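You operate a simulated robot arm through the tools that you are given. There is no shell and no other tool. Be economical: measure what you need, move in short steps, check, and stop when the job is done.

Carry out the task below with a simulated robot arm. There is one attempt and no reset: what you move stays moved.

TASK
Stack the box marked "Packers" from the clear end of the power bench on top of the box marked "Bead clips". Then put two of the white gauge blocks from the top of the board stack on the site board shelf. Then open the bottom bench drawer. The order counts. Set down upright: white gauge block.
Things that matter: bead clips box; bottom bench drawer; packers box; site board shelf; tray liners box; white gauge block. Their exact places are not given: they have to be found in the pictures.

Only the result counts: the job must be done as asked and must still hold three seconds after the hand-in. Knocking over, shifting, dropping, spilling or breaking anything else fails it.

THE ROBOT
A 7-joint arm with a two-finger parallel gripper on a trunk, on a base that drives. Base frame: it is fixed to the floor where the robot stands at the start and does not move with it; the origin is under the middle of the robot, x ahead of it, y to its left, z up; the surface under the hand at the start is at about z = 850. Lengths are in mm, angles in degrees, forces in N, time in s.
With the tool pointing down near the work surface it reaches from about 220 to 740 mm from the robot's upright axis, wherever it stands. Its first joint turns from -166.0 to 166.0 degrees. Places, roughly: bottom bench drawer [-800, -4200, 100]; site board shelf (123x23 cm) [580, -3260, 860]; white gauge block [-1000, -1500, 750]. Payload 1.57 kg.
The tool frame sits at the grasp point between the pads (the TCP): z along the fingers, y along the line on which they close. The tips reach 30 mm beyond it. Largest opening 110 mm; finger width 24, thickness 12; the body of the gripper, 48 by 112 mm, starts 78 mm behind the TCP.
Orientation is told as [roll, pitch, yaw] about the base's x, y, z axes, in that order, counted from this pose: with the fingers straight down and closing along the base's y, the tool's x points along the base's -x, its y along +y and its z along -z.

THE INTERFACE
- The arm moves only by the tool step_arm. Its argument "deltas" is a list of rows, each an object (a shift or turn left out is 0, a gripper value left out holds the last) with "jaw": the opening, from 0 (shut) to 1 (fully open); "travel": the shift along the tool's x, y, z in mm, a list of three; "turn": the turn, a rotation vector about the tool's x, y, z in degrees, a list of three. In form: [{"jaw": jaw, "travel": [x, y, z], "turn": [wx, wy, wz]}, ...]. A call has 1 to 8 rows; each row shifts and turns the commanded pose from where the row before left it, along the tool's axes as they then stand. Rows are played at 5 a second. More than 50 mm and 8.6 degrees between two rows, or a gripper value outside its range, and nothing of the call is played. A pose out of reach is approached as far as the arm can. The call stops where the force on the tool passes 40 N (or 10 N more than at its start, if that is more) or the arm is blocked; 0.2 s more then pass. Each finger travels about 45 mm/s and halts on what it meets, pressing with about 42 N; the grip force reading is that of the motor and also rises with nothing between the fingers. The clock runs only during rows and for 0.2 s after the last one: add rows that do not move to give the fingers time. It gives the time, the measured TCP pose, the force on the tool (base axes), the opening and the grip force at its end, in the units of the frame above (readings bear some noise), with the torque about the TCP (base axes, N m) and any sound that the robot's microphone picked up, and new pictures: "views" is both (left out), scene, wrist or none.
- Cameras (640 x 400 px; columns grow to the right, rows downward): "scene" is now at [25.3, 118.3, 1581.3]; the picture's right is [-0.37, -0.93, 0.00], its down [-0.71, 0.28, -0.65] and it looks along [0.60, -0.24, -0.76] (base axes); focal length 294 px, centre (320, 200). "wrist" rides on the gripper at [70, 16, -141] in the tool frame; the picture's right is [-0.23, 0.97, 0.00], its down [-0.86, -0.20, -0.48] and it looks along [-0.47, -0.11, 0.88] (tool axes); focal length 222 px, centre (320, 200).
- move_column(by): slides the trunk up (or, below 0, down) by that many mm; the arm and the scene camera ride with it, the base frame stays. It gives what a move gives, with no picture.
- steer(legs): drives the robot by 1 to 6 legs, each [ahead, turn to the left] in mm and degrees, along the robot's own axes; the way and the turn of a leg run together, so that a leg with both is an arc; at most 1500 mm and 180 degrees a leg. The arm and the cameras ride along, it lands a little off, and it stops where it bumps. It gives what a move gives, and a new picture of the scene camera.
- turn_head(pan, tilt): turns the head with the scene camera to pan (to the left, within 155 degrees either way) and tilt (down, from -29 to 69), counted from straight ahead of the robot. It gives what a move gives, and a new picture of the scene camera.
- probe_pixels(camera, pixels): there is no depth. For up to 12 entries [column, row, z] of the newest picture of that camera ("zoom" is the newest enlarged one), the place [x, y] in the base frame at which the ray of that pixel passes the height z, good to about 3 mm, but the place of the scene camera against the robot may be out by one fixed shift of up to 25 mm in any direction. No time passes.
- close_up(camera, box): a new picture of the part [left, top, right, bottom] of that camera's present view, enlarged. No time passes.
- job_done(): hands the job in; it is judged then, once.

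Go step by step. Measure first, check grasps and placings, and put right what went wrong. The budget is 110 turns and 260 pictures, counting those below and the enlarged ones. Unless the task says otherwise, let go and move clear before handing in, and close with one line.

The tools are called after "Call:" as name(argument=value, ...) on one line, values as JSON. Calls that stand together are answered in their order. step_arm: Moves the arm, as the interface text tells. Its arguments: {"type":"object","properties":{"deltas":{"type":"array","items":{"type":"object","properties":{"jaw":{"type":"number"},"travel":{"type":"array","items":{"type":"number"}},"turn":{"type":"array","items":{"type":"number"}}}}},"views":{"type":"string","enum":["both","scene","wrist","none"]}},"required":["deltas"]} The other tools are called the same way: move_column (by) slides the trunk up or down; steer (legs) drives the base; turn_head (pan, tilt) turns the head that bears the scene camera; probe_pixels (camera, pixels) gives the place at which the rays of pixels pass given heights; close_up (camera, box) takes an enlarged picture of a part of a camera's view; job_done () hands the job in.

At the start:

```text
clock: 0.0
tool_pos: [382.5, 24.3, 1122.2]
tcp_rot: [0.0, -0.1, -0.1]
wrist_force: [0.1, -0.6, 0.4]
ft_torque: [0.0, 0.04, 0.0]
opening: 110.1
grasp_force: 0.0
trunk travel left (down, up): [-525.0, 65.0]
robot x, y, heading: [3.2, -1.1, 0.2]
head pan, tilt: [-22.0, 49.6]
```

scene: 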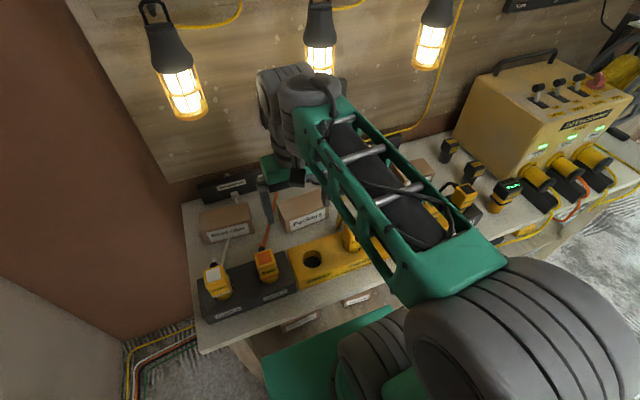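
wrist: 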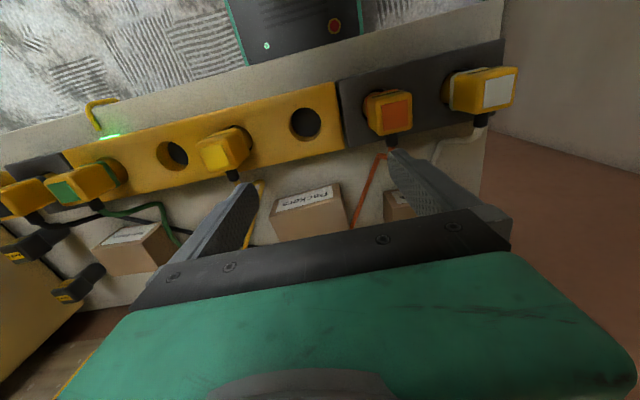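

The scene shows a box at (225,222), probably "Bead clips", and "Packers" at (303,212). A third box is partly hidden behind the arm. I'll zoom in on these.

Call:
close_up(camera="scene", box=[180, 160, 340, 260])

Call:
close_up(camera="wrist", box=[60, 120, 480, 300])

```text
4.00 times, centred on (260, 210) of scene
```

zoom: 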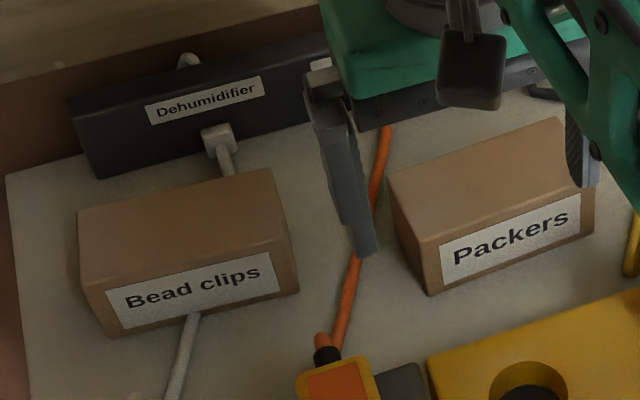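

```text
1.52 times, centred on (270, 210) of wrist
```

zoom: 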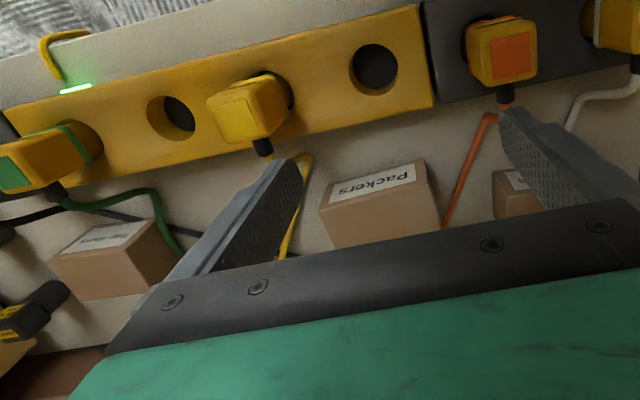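

The labels read as expected, facing the robot. I'll take closer wrist views so I can measure corners.

Call:
close_up(camera="wrist", box=[250, 160, 410, 260])

Call:
probe_pixels(camera="scene", pixels=[[207, 244, 850], [254, 233, 850], [200, 213, 910], [248, 203, 910], [287, 233, 850], [328, 218, 850], [277, 203, 910], [318, 189, 910]])

```text
4.00 times, centred on (330, 210) of wrist
```

zoom: 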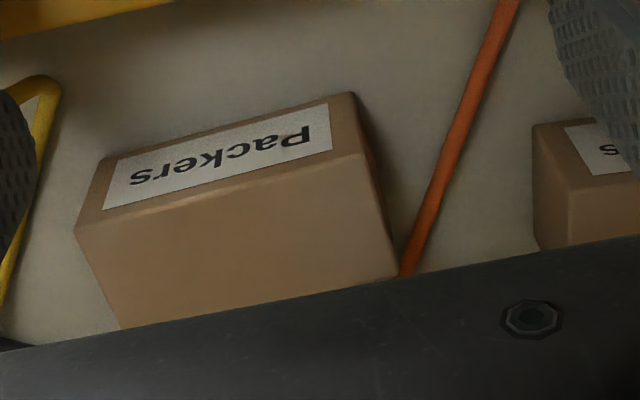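

```text
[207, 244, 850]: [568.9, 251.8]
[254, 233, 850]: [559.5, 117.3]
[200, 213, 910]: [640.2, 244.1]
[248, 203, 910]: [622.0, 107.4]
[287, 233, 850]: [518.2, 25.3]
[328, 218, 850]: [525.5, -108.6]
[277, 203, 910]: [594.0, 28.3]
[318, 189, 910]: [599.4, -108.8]
```

Next I'll probe the box's corners from the wrist zoom at several heights to work out its height.

Call:
probe_pixels(camera="zoom", pixels=[[105, 158, 850], [352, 92, 850], [75, 233, 900], [365, 155, 900], [75, 233, 920], [365, 155, 920], [122, 328, 900], [398, 275, 900], [122, 328, 920], [398, 275, 920], [533, 127, 850], [533, 185, 910]])

```text
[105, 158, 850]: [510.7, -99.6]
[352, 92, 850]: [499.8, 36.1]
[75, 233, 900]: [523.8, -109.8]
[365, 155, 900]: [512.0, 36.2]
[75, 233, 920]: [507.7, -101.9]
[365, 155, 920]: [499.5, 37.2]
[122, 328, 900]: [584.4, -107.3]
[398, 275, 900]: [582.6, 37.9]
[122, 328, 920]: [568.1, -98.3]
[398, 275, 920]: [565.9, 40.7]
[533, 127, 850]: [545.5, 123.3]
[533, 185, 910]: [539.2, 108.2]
```

The wrist corners agree best at z≈920, so Packers is about 139 × 62 × 70 mm, centred near (535,-31), with its long side along y. I'll turn the tool 90° so it closes along x, and watch the joint limits.

Call:
step_arm(deltas=[{"turn": [0, 0, -8.5]}, {"turn": [0, 0, -8.5]}, {"turn": [0, 0, -8.5]}, {"turn": [0, 0, -8.5]}, {"turn": [0, 0, -8.5]}, {"turn": [0, 0, -8.5]}, {"turn": [0, 0, -8.5]}, {"turn": [0, 0, -8.5]}], views="none")

Call:
step_arm(deltas=[{"turn": [0, 0, -8.5]}, {"turn": [0, 0, -8.5]}, {"turn": [0, 0, -5]}, {"travel": [15, 45, 0]}, {"travel": [15, 45, 0]}, {"travel": [15, 45, 0]}, {"travel": [0, 0, 0]}])

```text
clock: 1.8
tool_pos: [381.3, 24.8, 1121.4]
tcp_rot: [0.0, 0.0, 68.2]
wrist_force: [0.0, 0.2, 0.3]
ft_torque: [-0.02, 0.03, -0.01]
opening: 110.0
grasp_force: 0.0
trunk travel left (down, up): [-525.0, 65.0]
robot x, y, heading: [-0.9, -1.1, -0.1]
head pan, tilt: [-22.0, 49.6]
```

```text
clock: 3.6
tool_pos: [242.8, -18.7, 1090.8]
tcp_rot: [8.8, -1.0, 90.5]
wrist_force: [0.1, 0.4, 0.7]
ft_torque: [0.06, -0.02, 0.01]
opening: 110.0
grasp_force: 0.0
trunk travel left (down, up): [-525.0, 65.0]
robot x, y, heading: [1.2, -0.6, -0.0]
head pan, tilt: [-22.0, 49.6]
stopped in row 7: the arm was blocked; the commanded pose is now the measured one
```

scene: 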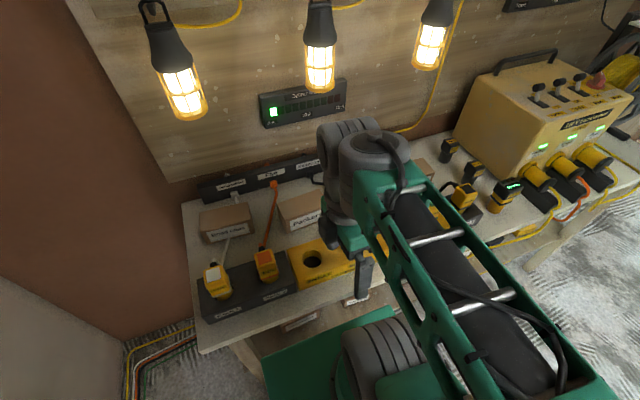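
wrist: 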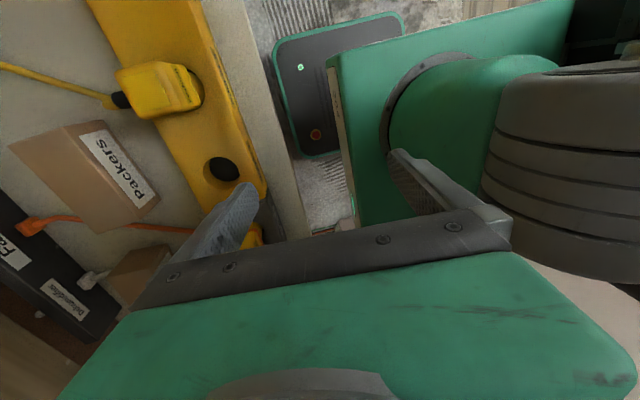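

I had the sign of y wrong: tool y is now base −x. I'll reverse that, level the tool and go over the box.

Call:
step_arm(deltas=[{"travel": [0, -40, 0]}, {"travel": [0, -40, 0]}, {"travel": [0, -40, 0], "turn": [0, 4.4, 0]}, {"travel": [0, -40, 0], "turn": [0, 4.4, 0]}, {"travel": [0, -40, 0]}, {"travel": [0, -40, 0]}, {"travel": [0, -45, 0]}, {"travel": [0, 0, 0]}])

```text
clock: 5.4
tool_pos: [523.1, -16.3, 1055.3]
tcp_rot: [8.3, 7.8, 91.9]
wrist_force: [-0.5, -0.6, -0.3]
ft_torque: [-0.01, 0.02, -0.01]
opening: 109.8
grasp_force: 0.1
trunk travel left (down, up): [-525.0, 65.0]
robot x, y, heading: [1.7, -2.1, 0.2]
head pan, tilt: [-22.0, 49.6]
```

scene: 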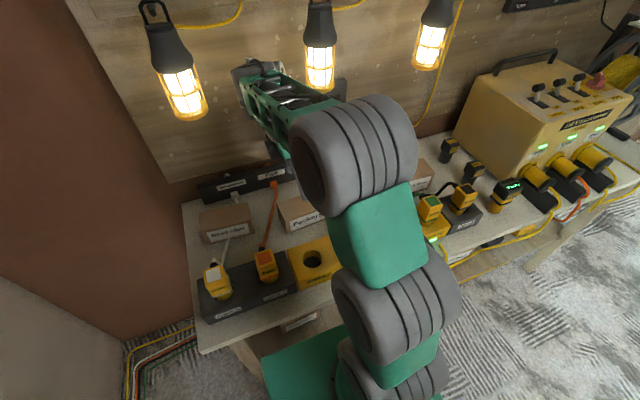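
wrist: 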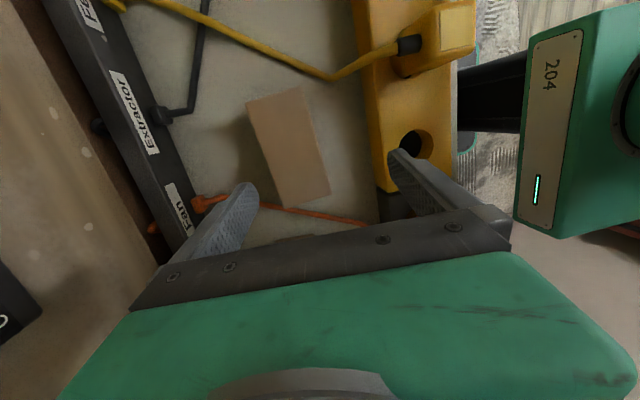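

In this convention roll acts about tool −x, and the tool is off level by 8.3 in roll and 7.8 in pitch. I'll correct both and look again.

Call:
step_arm(deltas=[{"turn": [4.1, -3.9, 0]}, {"turn": [4.1, -3.9, 0]}, {"travel": [0, 0, 0]}])

```text
clock: 6.2
tool_pos: [524.0, -15.5, 1054.1]
tcp_rot: [0.1, 0.0, 91.2]
wrist_force: [0.7, -0.7, 0.1]
ft_torque: [-0.01, -0.01, -0.03]
opening: 110.3
grasp_force: 0.2
trunk travel left (down, up): [-525.0, 65.0]
robot x, y, heading: [4.8, 0.5, 0.2]
head pan, tilt: [-22.0, 49.6]
```

scene: 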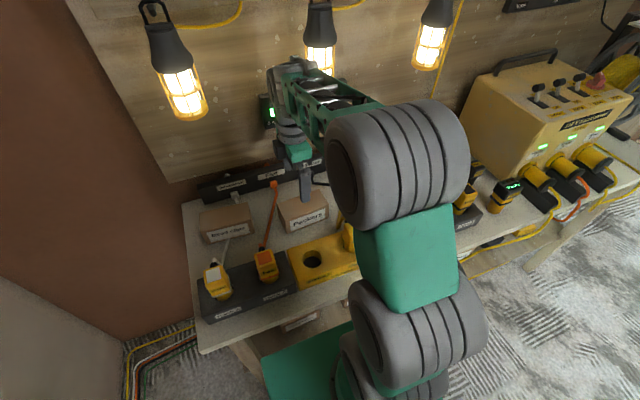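
wrist: 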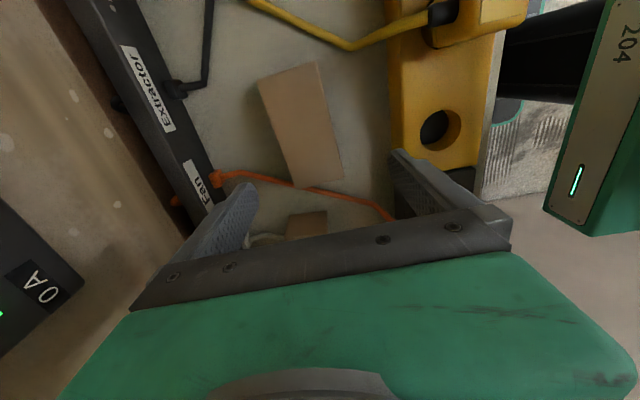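

The tool is level. I'll probe Packers' top corners at z=920, and its base.

Call:
probe_pixels(camera="wrist", pixels=[[257, 80, 919], [318, 62, 919], [343, 179, 919], [289, 188, 919], [283, 215, 919], [326, 211, 919], [388, 100, 880], [388, 100, 910], [395, 75, 900]])

Call:
close_up(camera="wrist", box=[210, 50, 450, 250])

```text
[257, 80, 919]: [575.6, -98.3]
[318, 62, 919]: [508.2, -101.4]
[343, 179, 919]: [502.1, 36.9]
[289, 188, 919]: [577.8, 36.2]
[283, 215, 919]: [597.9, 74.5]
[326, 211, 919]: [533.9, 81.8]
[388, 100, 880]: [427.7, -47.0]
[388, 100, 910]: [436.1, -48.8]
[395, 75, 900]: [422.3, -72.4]
```

```text
2.00 times, centred on (330, 150) of wrist
```

zoom: 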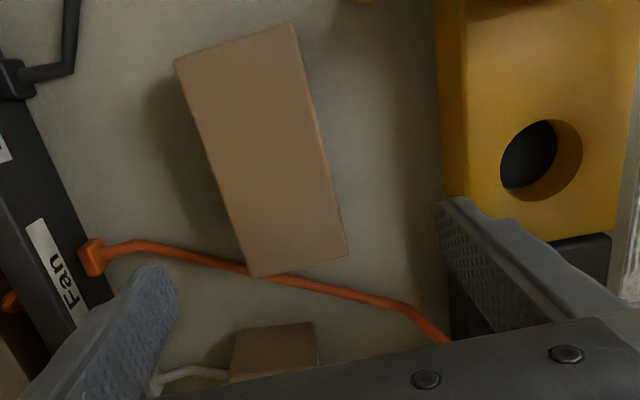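

The Packers top centre is about (541,-31), about 70 wide, and the sides are clear. I'll centre over it, descend to TCP z≈897 and close.

Call:
step_arm(deltas=[{"travel": [15.5, -17, 0]}, {"travel": [0, 0, 40]}, {"travel": [0, 0, 40]}, {"travel": [0, 0, 40]}, {"travel": [0, 0, 36]}, {"travel": [0, 0, 0]}])

```text
clock: 7.6
tool_pos: [541.8, -34.2, 897.1]
tcp_rot: [0.1, 0.1, 91.3]
wrist_force: [0.6, 0.9, 0.4]
ft_torque: [-0.03, -0.01, -0.04]
opening: 110.1
grasp_force: 0.1
trunk travel left (down, up): [-525.0, 65.0]
robot x, y, heading: [-2.4, 0.4, -0.2]
head pan, tilt: [-22.0, 49.6]
```

scene: 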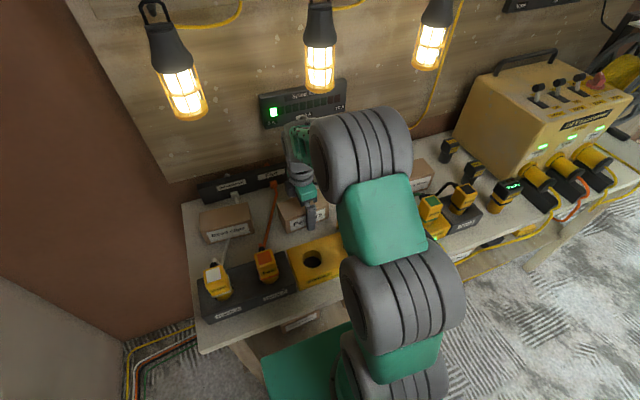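
wrist: 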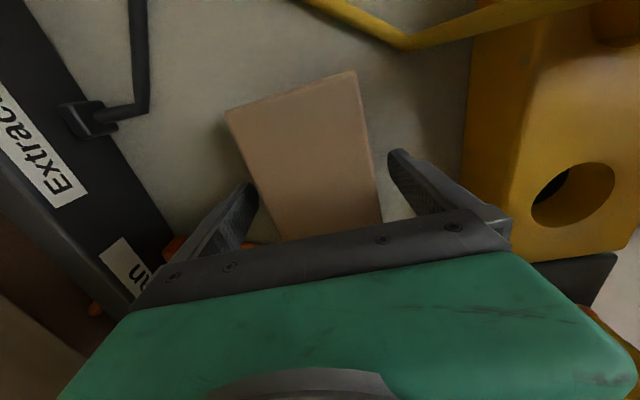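

The fingers straddle the box. I'll close and lift.

Call:
step_arm(deltas=[{"jaw": 0.4}, {"travel": [0, 0, 0]}, {"travel": [0, 0, 0]}, {"travel": [0, 0, 0]}, {"travel": [0, 0, 0]}, {"travel": [0, 0, 0]}], views="wrist")

Call:
step_arm(deltas=[{"travel": [0, 0, -40]}, {"travel": [0, 0, -40]}, {"travel": [0, 0, -40]}, {"travel": [0, 0, 0]}])

```text
clock: 9.0
tool_pos: [540.9, -34.1, 898.3]
tcp_rot: [0.1, 0.0, 91.2]
wrist_force: [-1.0, 0.0, 0.4]
ft_torque: [0.02, -0.01, 0.06]
opening: 70.4
grasp_force: 42.2
trunk travel left (down, up): [-525.0, 65.0]
robot x, y, heading: [1.6, -2.8, 0.1]
head pan, tilt: [-22.0, 49.6]
```

wrist: 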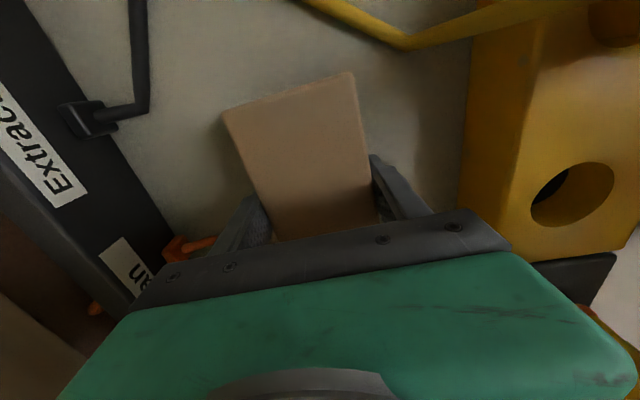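

```text
clock: 10.0
tool_pos: [541.3, -33.4, 1018.8]
tcp_rot: [0.1, 0.0, 91.2]
wrist_force: [0.8, 0.4, -2.4]
ft_torque: [-0.02, 0.0, 0.01]
opening: 70.3
grasp_force: 41.7
trunk travel left (down, up): [-525.0, 65.0]
robot x, y, heading: [2.8, -2.4, -0.0]
head pan, tilt: [-22.0, 49.6]
```

scene: 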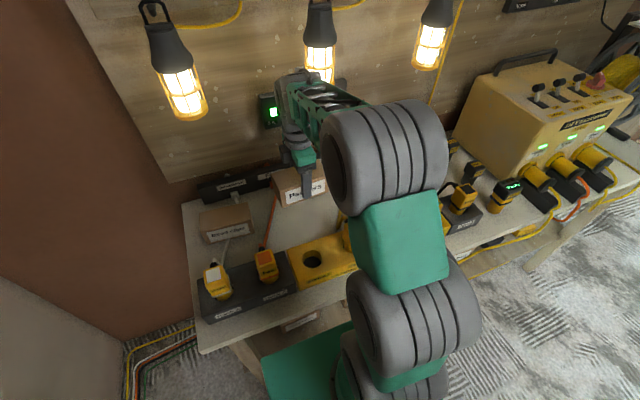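
wrist: 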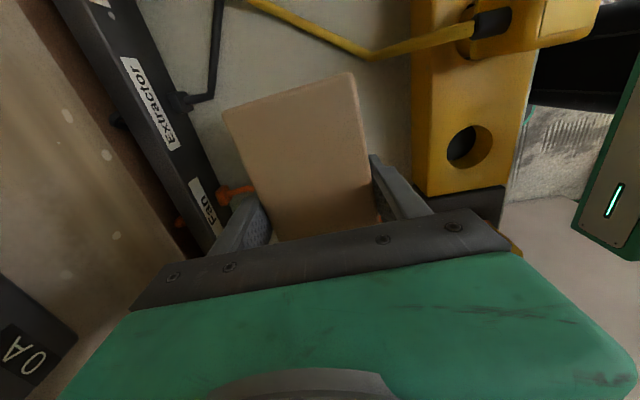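

Packers is held at 70 mm. Next I'll zoom the scene to locate Bead clips, using the held box's known pose to calibrate.

Call:
close_up(camera="scene", box=[190, 155, 350, 255])

```text
4.00 times, centred on (270, 205) of scene
```

zoom: 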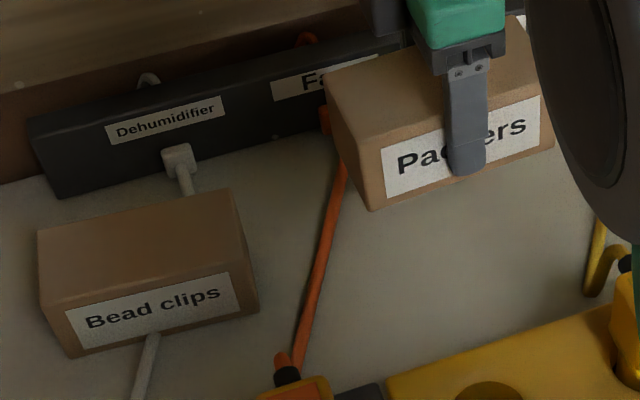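

Call:
probe_pixels(camera="zoom", pixels=[[356, 133, 1040], [373, 210, 970], [325, 75, 1040], [554, 148, 970], [40, 308, 918], [245, 248, 918], [39, 232, 918], [231, 189, 918], [72, 357, 850], [258, 310, 850]])

```text
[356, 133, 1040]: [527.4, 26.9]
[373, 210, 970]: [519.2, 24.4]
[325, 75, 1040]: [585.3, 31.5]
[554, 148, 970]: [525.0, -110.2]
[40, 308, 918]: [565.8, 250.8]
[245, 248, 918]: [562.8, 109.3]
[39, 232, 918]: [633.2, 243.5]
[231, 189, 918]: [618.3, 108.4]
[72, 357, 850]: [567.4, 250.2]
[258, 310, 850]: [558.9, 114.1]
```

The scene offset is about (-18,+11), so Bead clips is centred near (580,191), yaw about −2.5°. Before moving there I'll check how close the wall and the lamps are.

Call:
probe_pixels(camera="scene", pixels=[[184, 203, 850], [196, 182, 850], [190, 120, 1100], [190, 120, 1150], [190, 120, 1200], [319, 93, 1150], [319, 93, 1200]])

Call:
close_up(camera="scene", box=[100, 0, 420, 200])

```text
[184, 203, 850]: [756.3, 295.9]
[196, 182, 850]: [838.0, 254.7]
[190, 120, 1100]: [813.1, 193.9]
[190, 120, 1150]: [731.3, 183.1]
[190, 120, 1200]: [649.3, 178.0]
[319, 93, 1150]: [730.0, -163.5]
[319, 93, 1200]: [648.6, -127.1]
```

```text
2.00 times, centred on (260, 100) of scene
```

zoom: 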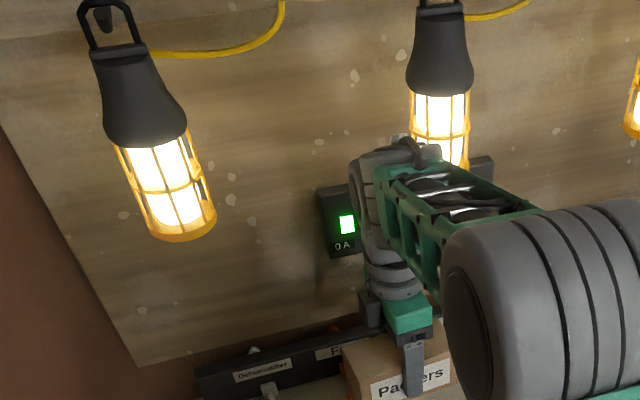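

The wall is at roughly x≈780 and the lamps at x≈700–750, so there's clearance. I'll move over Bead clips.

Call:
step_arm(deltas=[{"travel": [-40, 0, 0], "turn": [0, 0, 1.9]}, {"travel": [-40, 0, 0], "turn": [0, 0, 1.9]}, {"travel": [-40, 0, 0]}, {"travel": [-40, 0, 0]}, {"travel": [-40, 0, 0]}, {"travel": [0, 0, 0]}])

```text
clock: 11.4
tool_pos: [546.3, 170.7, 1016.5]
tcp_rot: [0.1, 0.0, 87.3]
wrist_force: [0.1, -0.4, -2.5]
ft_torque: [-0.02, 0.02, 0.02]
opening: 70.3
grasp_force: 42.5
trunk travel left (down, up): [-525.0, 65.0]
robot x, y, heading: [1.8, 3.5, -0.0]
head pan, tilt: [-22.0, 49.6]
```

scene: 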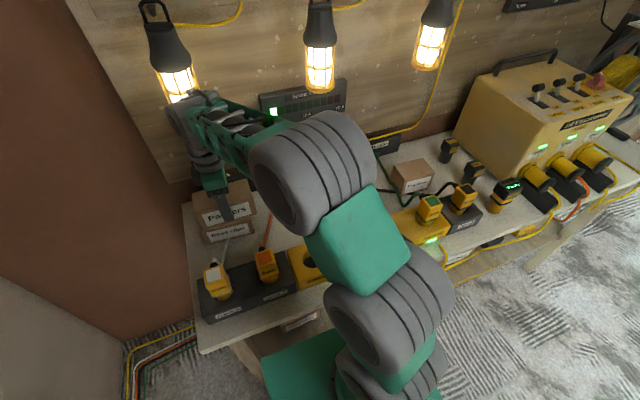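
wrist: 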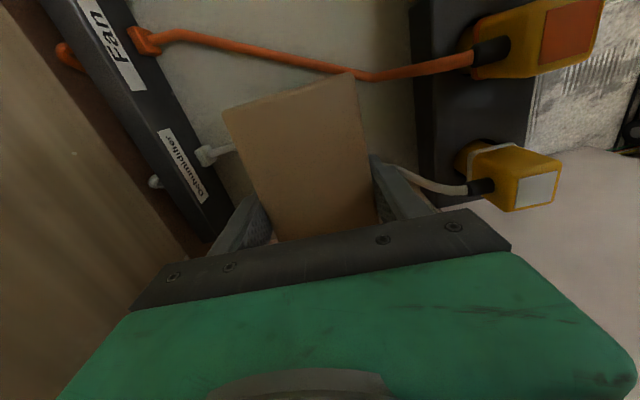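

Call:
step_arm(deltas=[{"travel": [-10, -16, 0]}, {"travel": [-9, -17, 0]}, {"travel": [0, 0, 25]}, {"travel": [0, 0, 0]}])

Call:
close_up(camera="scene", box=[170, 160, 330, 260])

```text
clock: 12.4
tool_pos: [579.7, 186.3, 992.1]
tcp_rot: [0.2, 0.0, 87.4]
wrist_force: [-0.2, -0.2, -2.5]
ft_torque: [-0.03, 0.0, 0.0]
opening: 70.4
grasp_force: 42.1
trunk travel left (down, up): [-525.0, 65.0]
robot x, y, heading: [-3.3, 0.7, 0.1]
head pan, tilt: [-22.0, 49.6]
```

scene: 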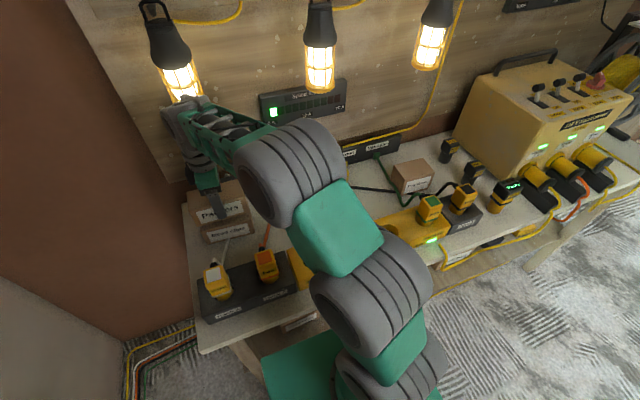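
wrist: 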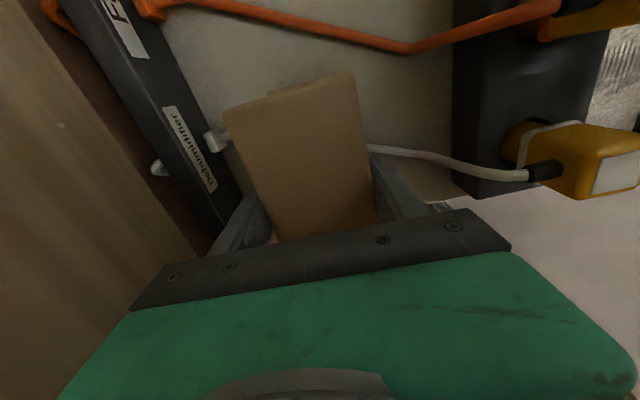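

```text
4.00 times, centred on (250, 210) of scene
```

zoom: 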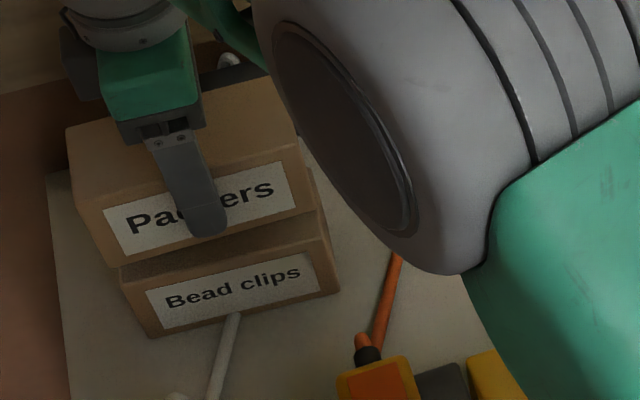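

Call:
probe_pixels(camera="zoom", pixels=[[107, 267, 944], [318, 208, 944], [151, 336, 850], [341, 291, 850], [328, 238, 919], [121, 286, 919]])

Call:
close_up(camera="wrist", box=[200, 50, 400, 250])

```text
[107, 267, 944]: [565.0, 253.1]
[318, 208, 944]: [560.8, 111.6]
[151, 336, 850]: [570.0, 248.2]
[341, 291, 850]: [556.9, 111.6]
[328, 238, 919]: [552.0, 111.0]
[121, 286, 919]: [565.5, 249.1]
```

```text
2.00 times, centred on (300, 150) of wrist
```

zoom: 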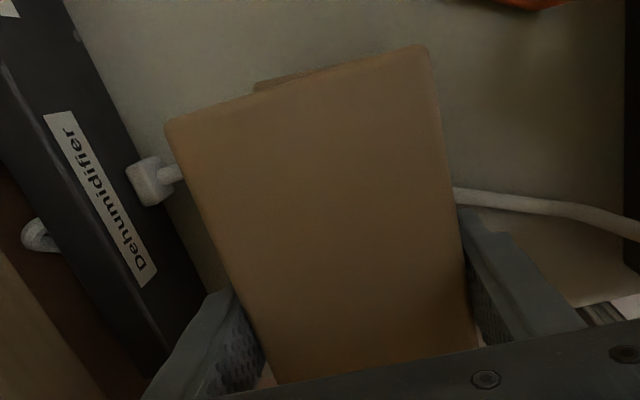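

Both front edges line up within about 3 mm. Bead clips is turned about 2.5° more, so I'll match that and lower until contact.

Call:
step_arm(deltas=[{"turn": [0, 0, 2.5]}, {"travel": [0, 0, 15]}, {"travel": [0, 0, 5]}, {"travel": [0, 0, 2]}, {"travel": [0, 0, 0]}], views="none")

```text
clock: 13.6
tool_pos: [579.5, 186.3, 970.1]
tcp_rot: [0.0, 0.0, 84.8]
wrist_force: [0.1, 0.5, -1.9]
ft_torque: [0.0, -0.01, 0.01]
opening: 70.1
grasp_force: 41.8
trunk travel left (down, up): [-525.0, 65.0]
robot x, y, heading: [-2.4, 0.8, -0.0]
head pan, tilt: [-22.0, 49.6]
```

Call:
step_arm(deltas=[{"travel": [0, 0, 1.5]}, {"travel": [0, 0, 0]}], views="none")

Call:
step_arm(deltas=[{"travel": [0, 0, 1.5]}, {"travel": [0, 0, 0]}])

```text
clock: 14.2
tool_pos: [581.0, 186.1, 968.9]
tcp_rot: [0.1, 0.0, 84.9]
wrist_force: [-0.9, 0.6, -2.7]
ft_torque: [0.0, -0.01, -0.01]
opening: 70.1
grasp_force: 42.3
trunk travel left (down, up): [-525.0, 65.0]
robot x, y, heading: [-2.7, 2.0, 0.1]
head pan, tilt: [-22.0, 49.6]
```

```text
clock: 14.8
tool_pos: [582.3, 185.6, 967.5]
tcp_rot: [0.1, 0.1, 85.0]
wrist_force: [-0.5, -1.0, -1.3]
ft_torque: [0.08, -0.05, 0.02]
opening: 70.1
grasp_force: 42.9
trunk travel left (down, up): [-525.0, 65.0]
robot x, y, heading: [-3.4, 0.4, 0.0]
head pan, tilt: [-22.0, 49.6]
```

scene: 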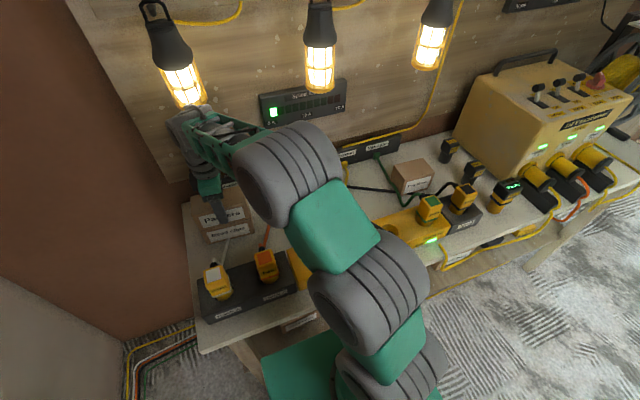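
wrist: 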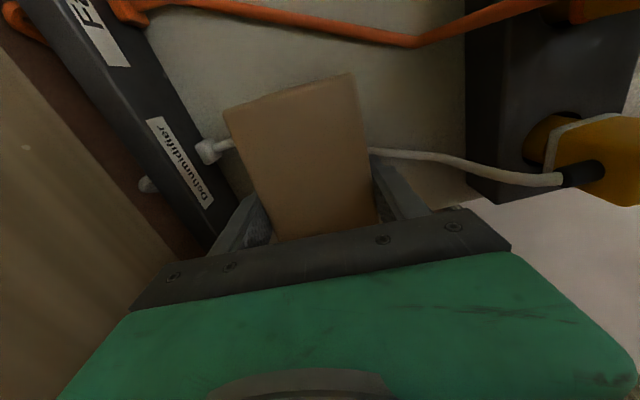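

The torque and force show first contact. I'll ease down 1 mm more, open and rise straight up.

Call:
step_arm(deltas=[{"travel": [0, 0, 1]}, {"travel": [0, 0, 0]}, {"jaw": 0.68}, {"jaw": 0.8}, {"jaw": 0.95}, {"travel": [0, 0, 0]}, {"travel": [0, 0, 0]}], views="none")

Call:
step_arm(deltas=[{"travel": [0, 0, -15]}, {"travel": [0, 0, -30]}, {"travel": [0, 0, -40]}, {"travel": [40, 20, -30]}, {"travel": [40, 20, -10]}, {"travel": [0, 0, 0]}])

Call:
close_up(camera="scene", box=[170, 160, 330, 260])

```text
clock: 16.4
tool_pos: [581.6, 186.3, 966.3]
tcp_rot: [0.2, 0.0, 84.9]
wrist_force: [-0.5, 0.3, -0.3]
ft_torque: [-0.01, 0.02, -0.01]
opening: 104.7
grasp_force: 0.0
trunk travel left (down, up): [-525.0, 65.0]
robot x, y, heading: [-2.3, -1.7, 0.2]
head pan, tilt: [-22.0, 49.6]
```

```text
refused: row 4 steps farther than a row can; nothing moved
```

```text
4.00 times, centred on (250, 210) of scene
```

zoom: 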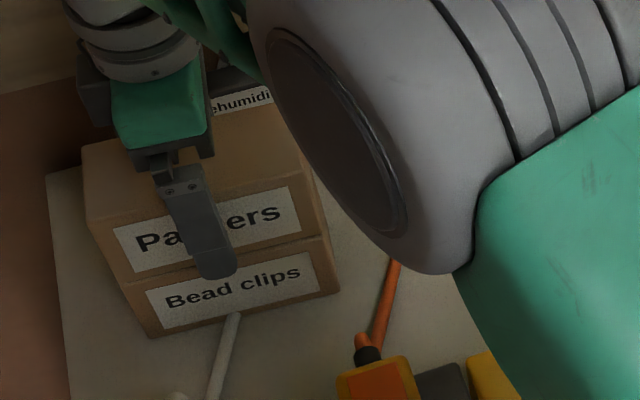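

Packers sits well aligned. I'll lift away and pull back.

Call:
step_arm(deltas=[{"travel": [0, 0, -15]}, {"travel": [0, 0, -30]}, {"travel": [0, 0, -40]}, {"travel": [0, 0, -20]}, {"travel": [40, 20, 0]}, {"travel": [40, 20, 0]}, {"travel": [40, 20, 0]}, {"travel": [40, 20, 0]}])

Call:
close_up(camera="scene", box=[170, 160, 330, 260])

```text
clock: 18.2
tool_pos: [485.3, 35.8, 1074.1]
tcp_rot: [0.1, 0.1, 84.8]
wrist_force: [0.0, 0.6, -0.1]
ft_torque: [-0.02, -0.03, 0.0]
opening: 104.2
grasp_force: 0.0
trunk travel left (down, up): [-525.0, 65.0]
robot x, y, heading: [3.2, 4.7, 0.2]
head pan, tilt: [-22.0, 49.6]
```

scene: 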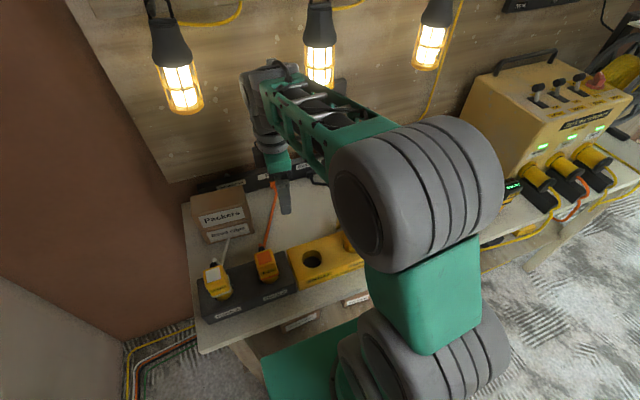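
wrist: 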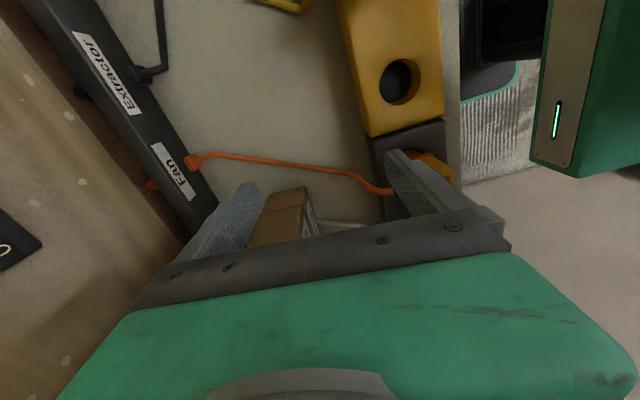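

```text
4.00 times, centred on (250, 210) of scene
```

zoom: 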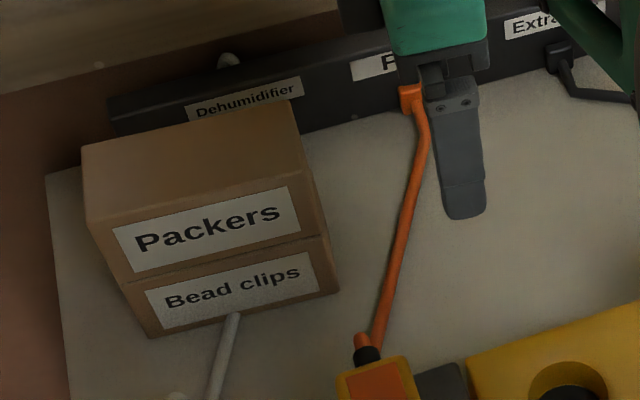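

The stack looks good. I'll bring the arm back to a compact pose, then look around.

Call:
step_arm(deltas=[{"travel": [0, 15, -10], "turn": [0, 0, 8.5]}, {"travel": [0, 15, -10], "turn": [0, 0, 8.5]}, {"travel": [0, 15, -10], "turn": [0, 0, 8.5]}, {"travel": [5, 15, -10], "turn": [0, 0, 8.5]}, {"travel": [5, 15, -10], "turn": [0, 0, 8.5]}, {"travel": [10, 0, -10], "turn": [0, 0, 8.5]}, {"travel": [10, 0, -10], "turn": [0, 0, 8.5]}, {"travel": [10, 0, -10], "turn": [0, 0, 8.5]}], views="none")

Call:
step_arm(deltas=[{"travel": [20, 0, 0], "turn": [0, 0, 8.5]}, {"travel": [20, 0, 0], "turn": [0, 0, 8.4]}, {"travel": [20, 0, 0]}, {"travel": [0, 0, 0]}], views="none")

Call:
turn_head(pan=-100, tilt=20)

Call:
turn_head(pan=-150, tilt=25)

```text
clock: 20.0
tool_pos: [388.2, 36.8, 1150.7]
tcp_rot: [0.1, 0.1, 16.8]
wrist_force: [-0.1, 0.1, -0.2]
ft_torque: [0.0, 0.01, 0.02]
opening: 104.4
grasp_force: 0.0
trunk travel left (down, up): [-525.0, 65.0]
robot x, y, heading: [-0.9, -4.6, -0.2]
head pan, tilt: [-22.0, 49.6]
```

```text
clock: 21.0
tool_pos: [329.1, 28.7, 1151.9]
tcp_rot: [0.1, 0.2, 0.0]
wrist_force: [-0.4, 0.8, 0.0]
ft_torque: [0.0, 0.02, 0.04]
opening: 104.5
grasp_force: 0.1
trunk travel left (down, up): [-525.0, 65.0]
robot x, y, heading: [-2.4, -2.8, 0.1]
head pan, tilt: [-22.0, 49.6]
```

```text
clock: 22.5
tool_pos: [329.3, 28.7, 1151.7]
tcp_rot: [0.1, 0.1, 0.0]
wrist_force: [0.7, 0.4, -0.3]
ft_torque: [-0.02, -0.03, 0.0]
opening: 104.5
grasp_force: 0.1
trunk travel left (down, up): [-525.0, 65.0]
robot x, y, heading: [0.6, 3.0, -0.1]
head pan, tilt: [-100.0, 20.0]
```

scene: 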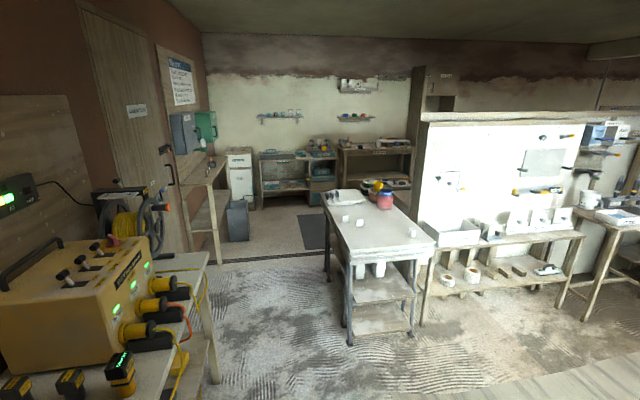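

```text
clock: 23.7
tool_pos: [329.0, 29.9, 1152.1]
tcp_rot: [-0.1, 0.1, 0.0]
wrist_force: [-0.7, 0.2, 0.7]
ft_torque: [0.0, 0.03, 0.01]
opening: 104.5
grasp_force: 0.0
trunk travel left (down, up): [-525.0, 65.0]
robot x, y, heading: [-1.5, -0.5, 0.0]
head pan, tilt: [-150.0, 25.0]
```

scene: 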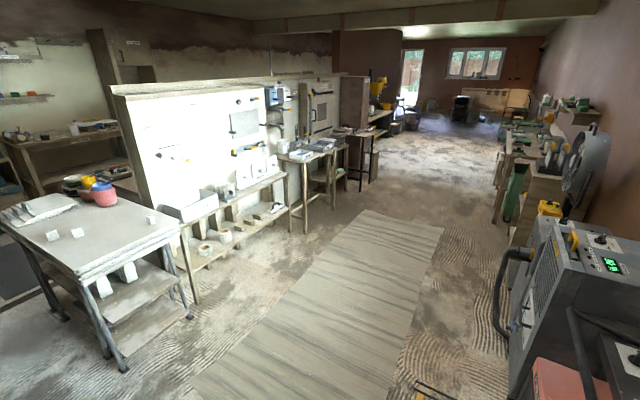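

In the pan −100 view, small white cubes sit on the table at (345,218), (360,225) and (412,232), and the narrow shelf along the door wall is near (205,180). I'll zoom in and probe.

Call:
probe_pixels(camera="scene", pixels=[[50, 237, 750], [77, 235, 750], [150, 220, 750], [88, 275, 750], [177, 225, 750], [105, 200, 750]])

Call:
close_up(camera="scene", box=[0, 160, 240, 310])

Call:
turn_head(pan=-115, tilt=25)

Call:
close_up(camera="scene", box=[60, 60, 260, 220])

```text
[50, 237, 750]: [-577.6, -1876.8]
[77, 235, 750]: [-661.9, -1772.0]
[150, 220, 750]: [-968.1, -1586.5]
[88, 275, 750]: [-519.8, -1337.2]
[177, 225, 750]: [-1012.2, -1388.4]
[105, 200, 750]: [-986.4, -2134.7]
```

```text
2.67 times, centred on (120, 235) of scene
```

zoom: 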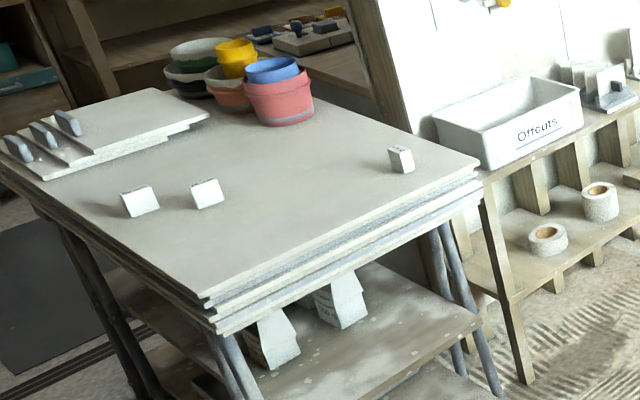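

```text
clock: 24.7
tool_pos: [328.1, 29.2, 1152.2]
tcp_rot: [0.0, 0.0, -0.1]
wrist_force: [0.8, -0.1, -0.4]
ft_torque: [0.02, -0.02, 0.01]
opening: 104.3
grasp_force: 0.1
trunk travel left (down, up): [-525.0, 65.0]
robot x, y, heading: [-4.2, -0.1, -0.2]
head pan, tilt: [-115.0, 25.0]
```

scene: 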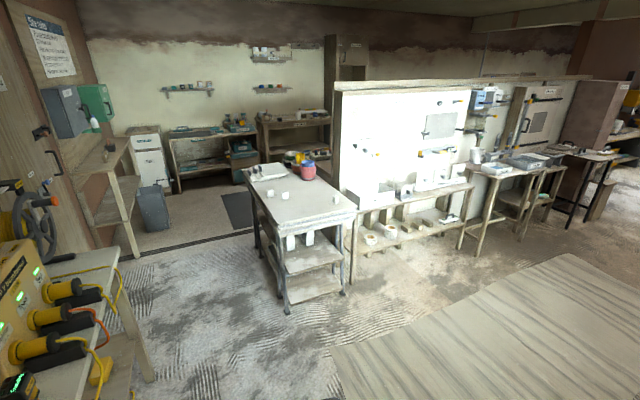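

```text
2.50 times, centred on (160, 140) of scene
```

zoom: 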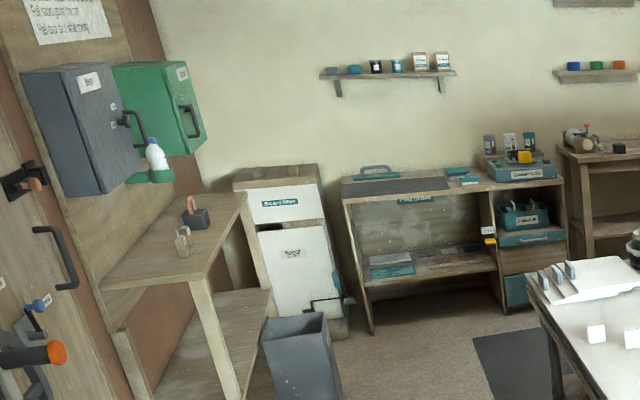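

The board stack is the trestle table, with three gauge blocks near (-578,-1877), (-662,-1772) and (-968,-1586). The shelf sits under the grey and green cabinets. I'll back off, turn to −y, and drive down the corridor near x≈0, in stages.

Call:
steer(legs=[[-200, 0], [0, -90]])

Call:
turn_head(pan=0, tilt=30)

```text
clock: 30.1
tool_pos: [-162.8, -328.1, 1151.5]
tcp_rot: [0.0, 0.0, -89.8]
wrist_force: [0.2, 1.0, -0.8]
ft_torque: [0.0, 0.0, -0.02]
opening: 104.2
grasp_force: 0.0
trunk travel left (down, up): [-525.0, 65.0]
robot x, y, heading: [-192.8, 0.5, -89.8]
head pan, tilt: [-115.0, 25.0]
```

scene: 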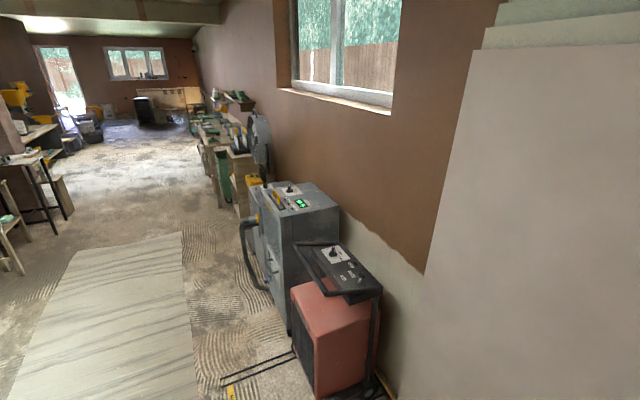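

```text
clock: 32.0
tool_pos: [-162.5, -328.4, 1151.6]
tcp_rot: [0.0, 0.1, -89.9]
wrist_force: [-0.1, 0.8, -0.5]
ft_torque: [-0.01, 0.02, -0.01]
opening: 104.5
grasp_force: 0.1
trunk travel left (down, up): [-525.0, 65.0]
robot x, y, heading: [-192.9, 3.9, -90.1]
head pan, tilt: [0.0, 30.0]
```

scene: 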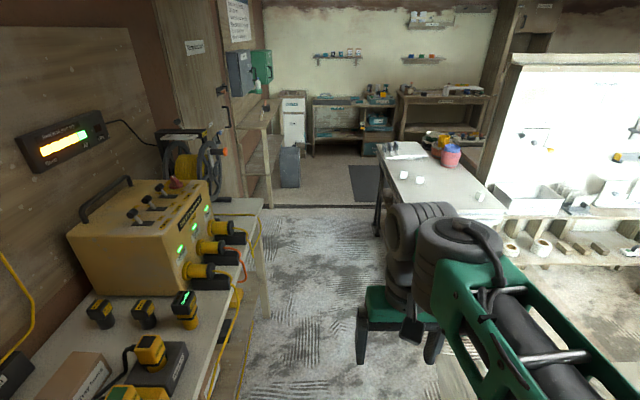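

I'll probe the passage edges before driving.

Call:
probe_pixels(camera="scene", pixels=[[262, 203, 850], [222, 330, 850], [378, 148, 770], [404, 176, 770], [419, 181, 770], [480, 198, 770], [418, 205, 770], [272, 122, 860], [270, 205, 0], [236, 126, 860]])

Call:
close_up(camera="scene", box=[220, 70, 540, 230])

```text
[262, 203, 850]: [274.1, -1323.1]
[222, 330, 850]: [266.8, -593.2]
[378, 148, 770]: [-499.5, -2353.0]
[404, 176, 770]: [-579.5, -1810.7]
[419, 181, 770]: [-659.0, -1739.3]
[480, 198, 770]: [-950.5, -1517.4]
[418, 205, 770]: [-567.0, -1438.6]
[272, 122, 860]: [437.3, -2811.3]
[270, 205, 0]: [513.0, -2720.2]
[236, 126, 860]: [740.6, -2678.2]
```

```text
2.00 times, centred on (380, 150) of scene
```

zoom: 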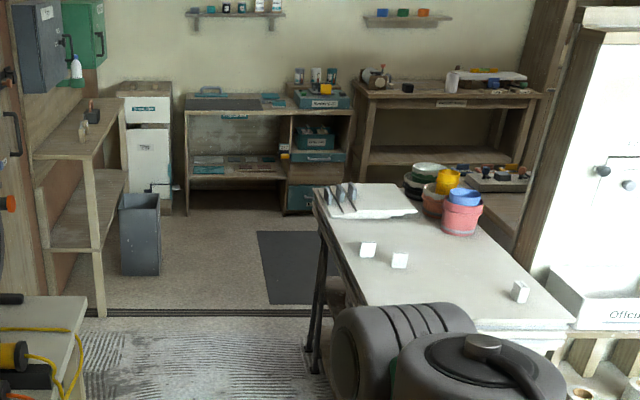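

The passage runs from x≈-500 (table) to x≈270 (bench). I'll drive an S-curve to about (-100,-1780).

Call:
steer(legs=[[890, 6], [890, -6]])

Call:
turn_head(pan=-85, tilt=50)

```text
clock: 41.2
tool_pos: [-51.1, -2153.8, 1151.0]
tcp_rot: [0.0, 0.1, -90.0]
wrist_force: [1.5, -1.1, -0.3]
ft_torque: [-0.02, -0.02, 0.03]
opening: 104.6
grasp_force: 0.0
trunk travel left (down, up): [-525.0, 65.0]
robot x, y, heading: [-80.9, -1825.9, -89.7]
head pan, tilt: [0.0, 30.0]
```

scene: 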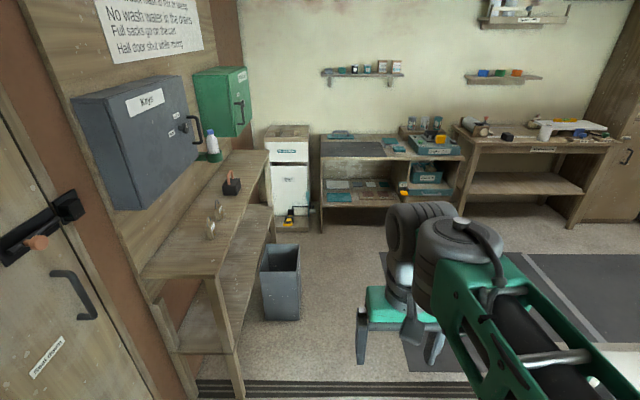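

```text
clock: 42.8
tool_pos: [-50.8, -2153.8, 1152.2]
tcp_rot: [0.1, 0.1, -90.1]
wrist_force: [0.2, 0.1, 0.4]
ft_torque: [-0.02, -0.02, -0.01]
opening: 104.2
grasp_force: 0.1
trunk travel left (down, up): [-525.0, 65.0]
robot x, y, heading: [-79.5, -1822.6, -89.8]
head pan, tilt: [-85.0, 50.0]
```

scene: 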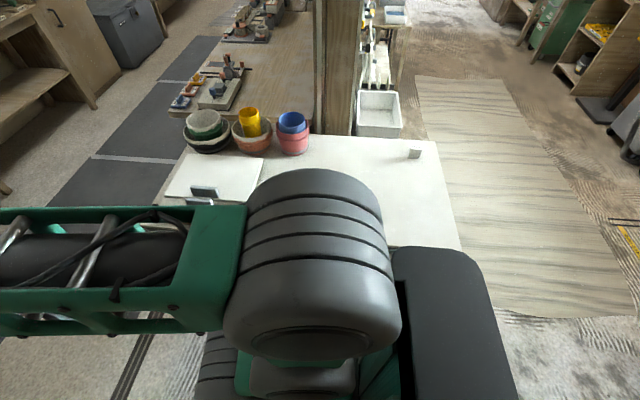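

The elbow blocks the head's view of the blocks. I'll swing the arm clockwise to the right, over the table.

Call:
step_arm(deltas=[{"travel": [-12, -47, 0], "turn": [0, 0, 8.5]}, {"travel": [-12, -47, 0], "turn": [0, 0, 8.5]}, {"travel": [-12, -47, 0], "turn": [0, 0, 8.5]}, {"travel": [-12, -47, 0], "turn": [0, 0, 8.5]}, {"travel": [-12, -47, 0], "turn": [0, 0, 8.5]}, {"travel": [-12, -47, 0], "turn": [0, 0, 8.5]}, {"travel": [-12, -47, 0], "turn": [0, 0, 8.5]}, {"travel": [-12, -47, 0], "turn": [0, 0, 8.5]}], views="none")

Call:
step_arm(deltas=[{"travel": [-10, -48, 0], "turn": [0, 0, 8.5]}, {"travel": [-10, -48, 0], "turn": [0, 0, 8.5]}, {"travel": [-10, -40, 0], "turn": [0, 0, 5]}, {"travel": [0, 0, 0]}])

```text
clock: 44.6
tool_pos: [-404.3, -2058.1, 1150.5]
tcp_rot: [-0.2, 0.0, -158.1]
wrist_force: [0.0, -0.6, 0.5]
ft_torque: [-0.01, -0.03, -0.01]
opening: 104.5
grasp_force: 0.1
trunk travel left (down, up): [-525.0, 65.0]
robot x, y, heading: [-77.8, -1824.2, -89.7]
head pan, tilt: [-85.0, 50.0]
```

```text
clock: 45.6
tool_pos: [-466.6, -1934.1, 1151.7]
tcp_rot: [-0.1, 0.0, 180.0]
wrist_force: [0.1, 0.0, 0.1]
ft_torque: [-0.04, -0.03, 0.0]
opening: 104.3
grasp_force: 0.0
trunk travel left (down, up): [-525.0, 65.0]
robot x, y, heading: [-80.8, -1828.5, -90.0]
head pan, tilt: [-85.0, 50.0]
```

scene: 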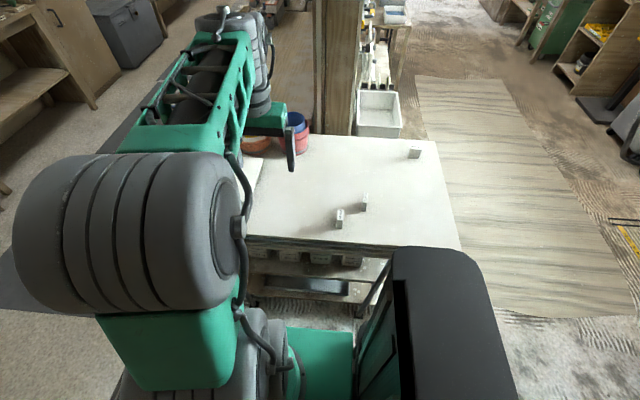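
wrist: 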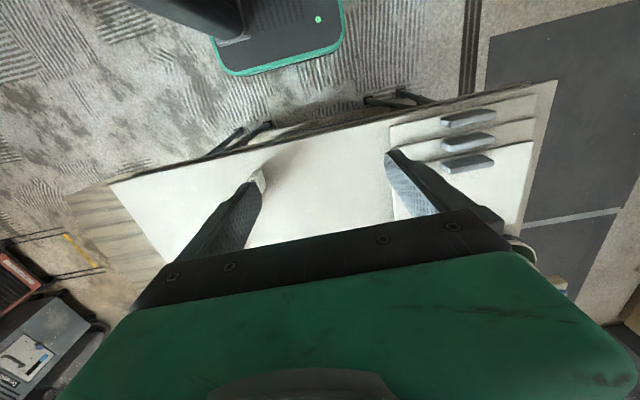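

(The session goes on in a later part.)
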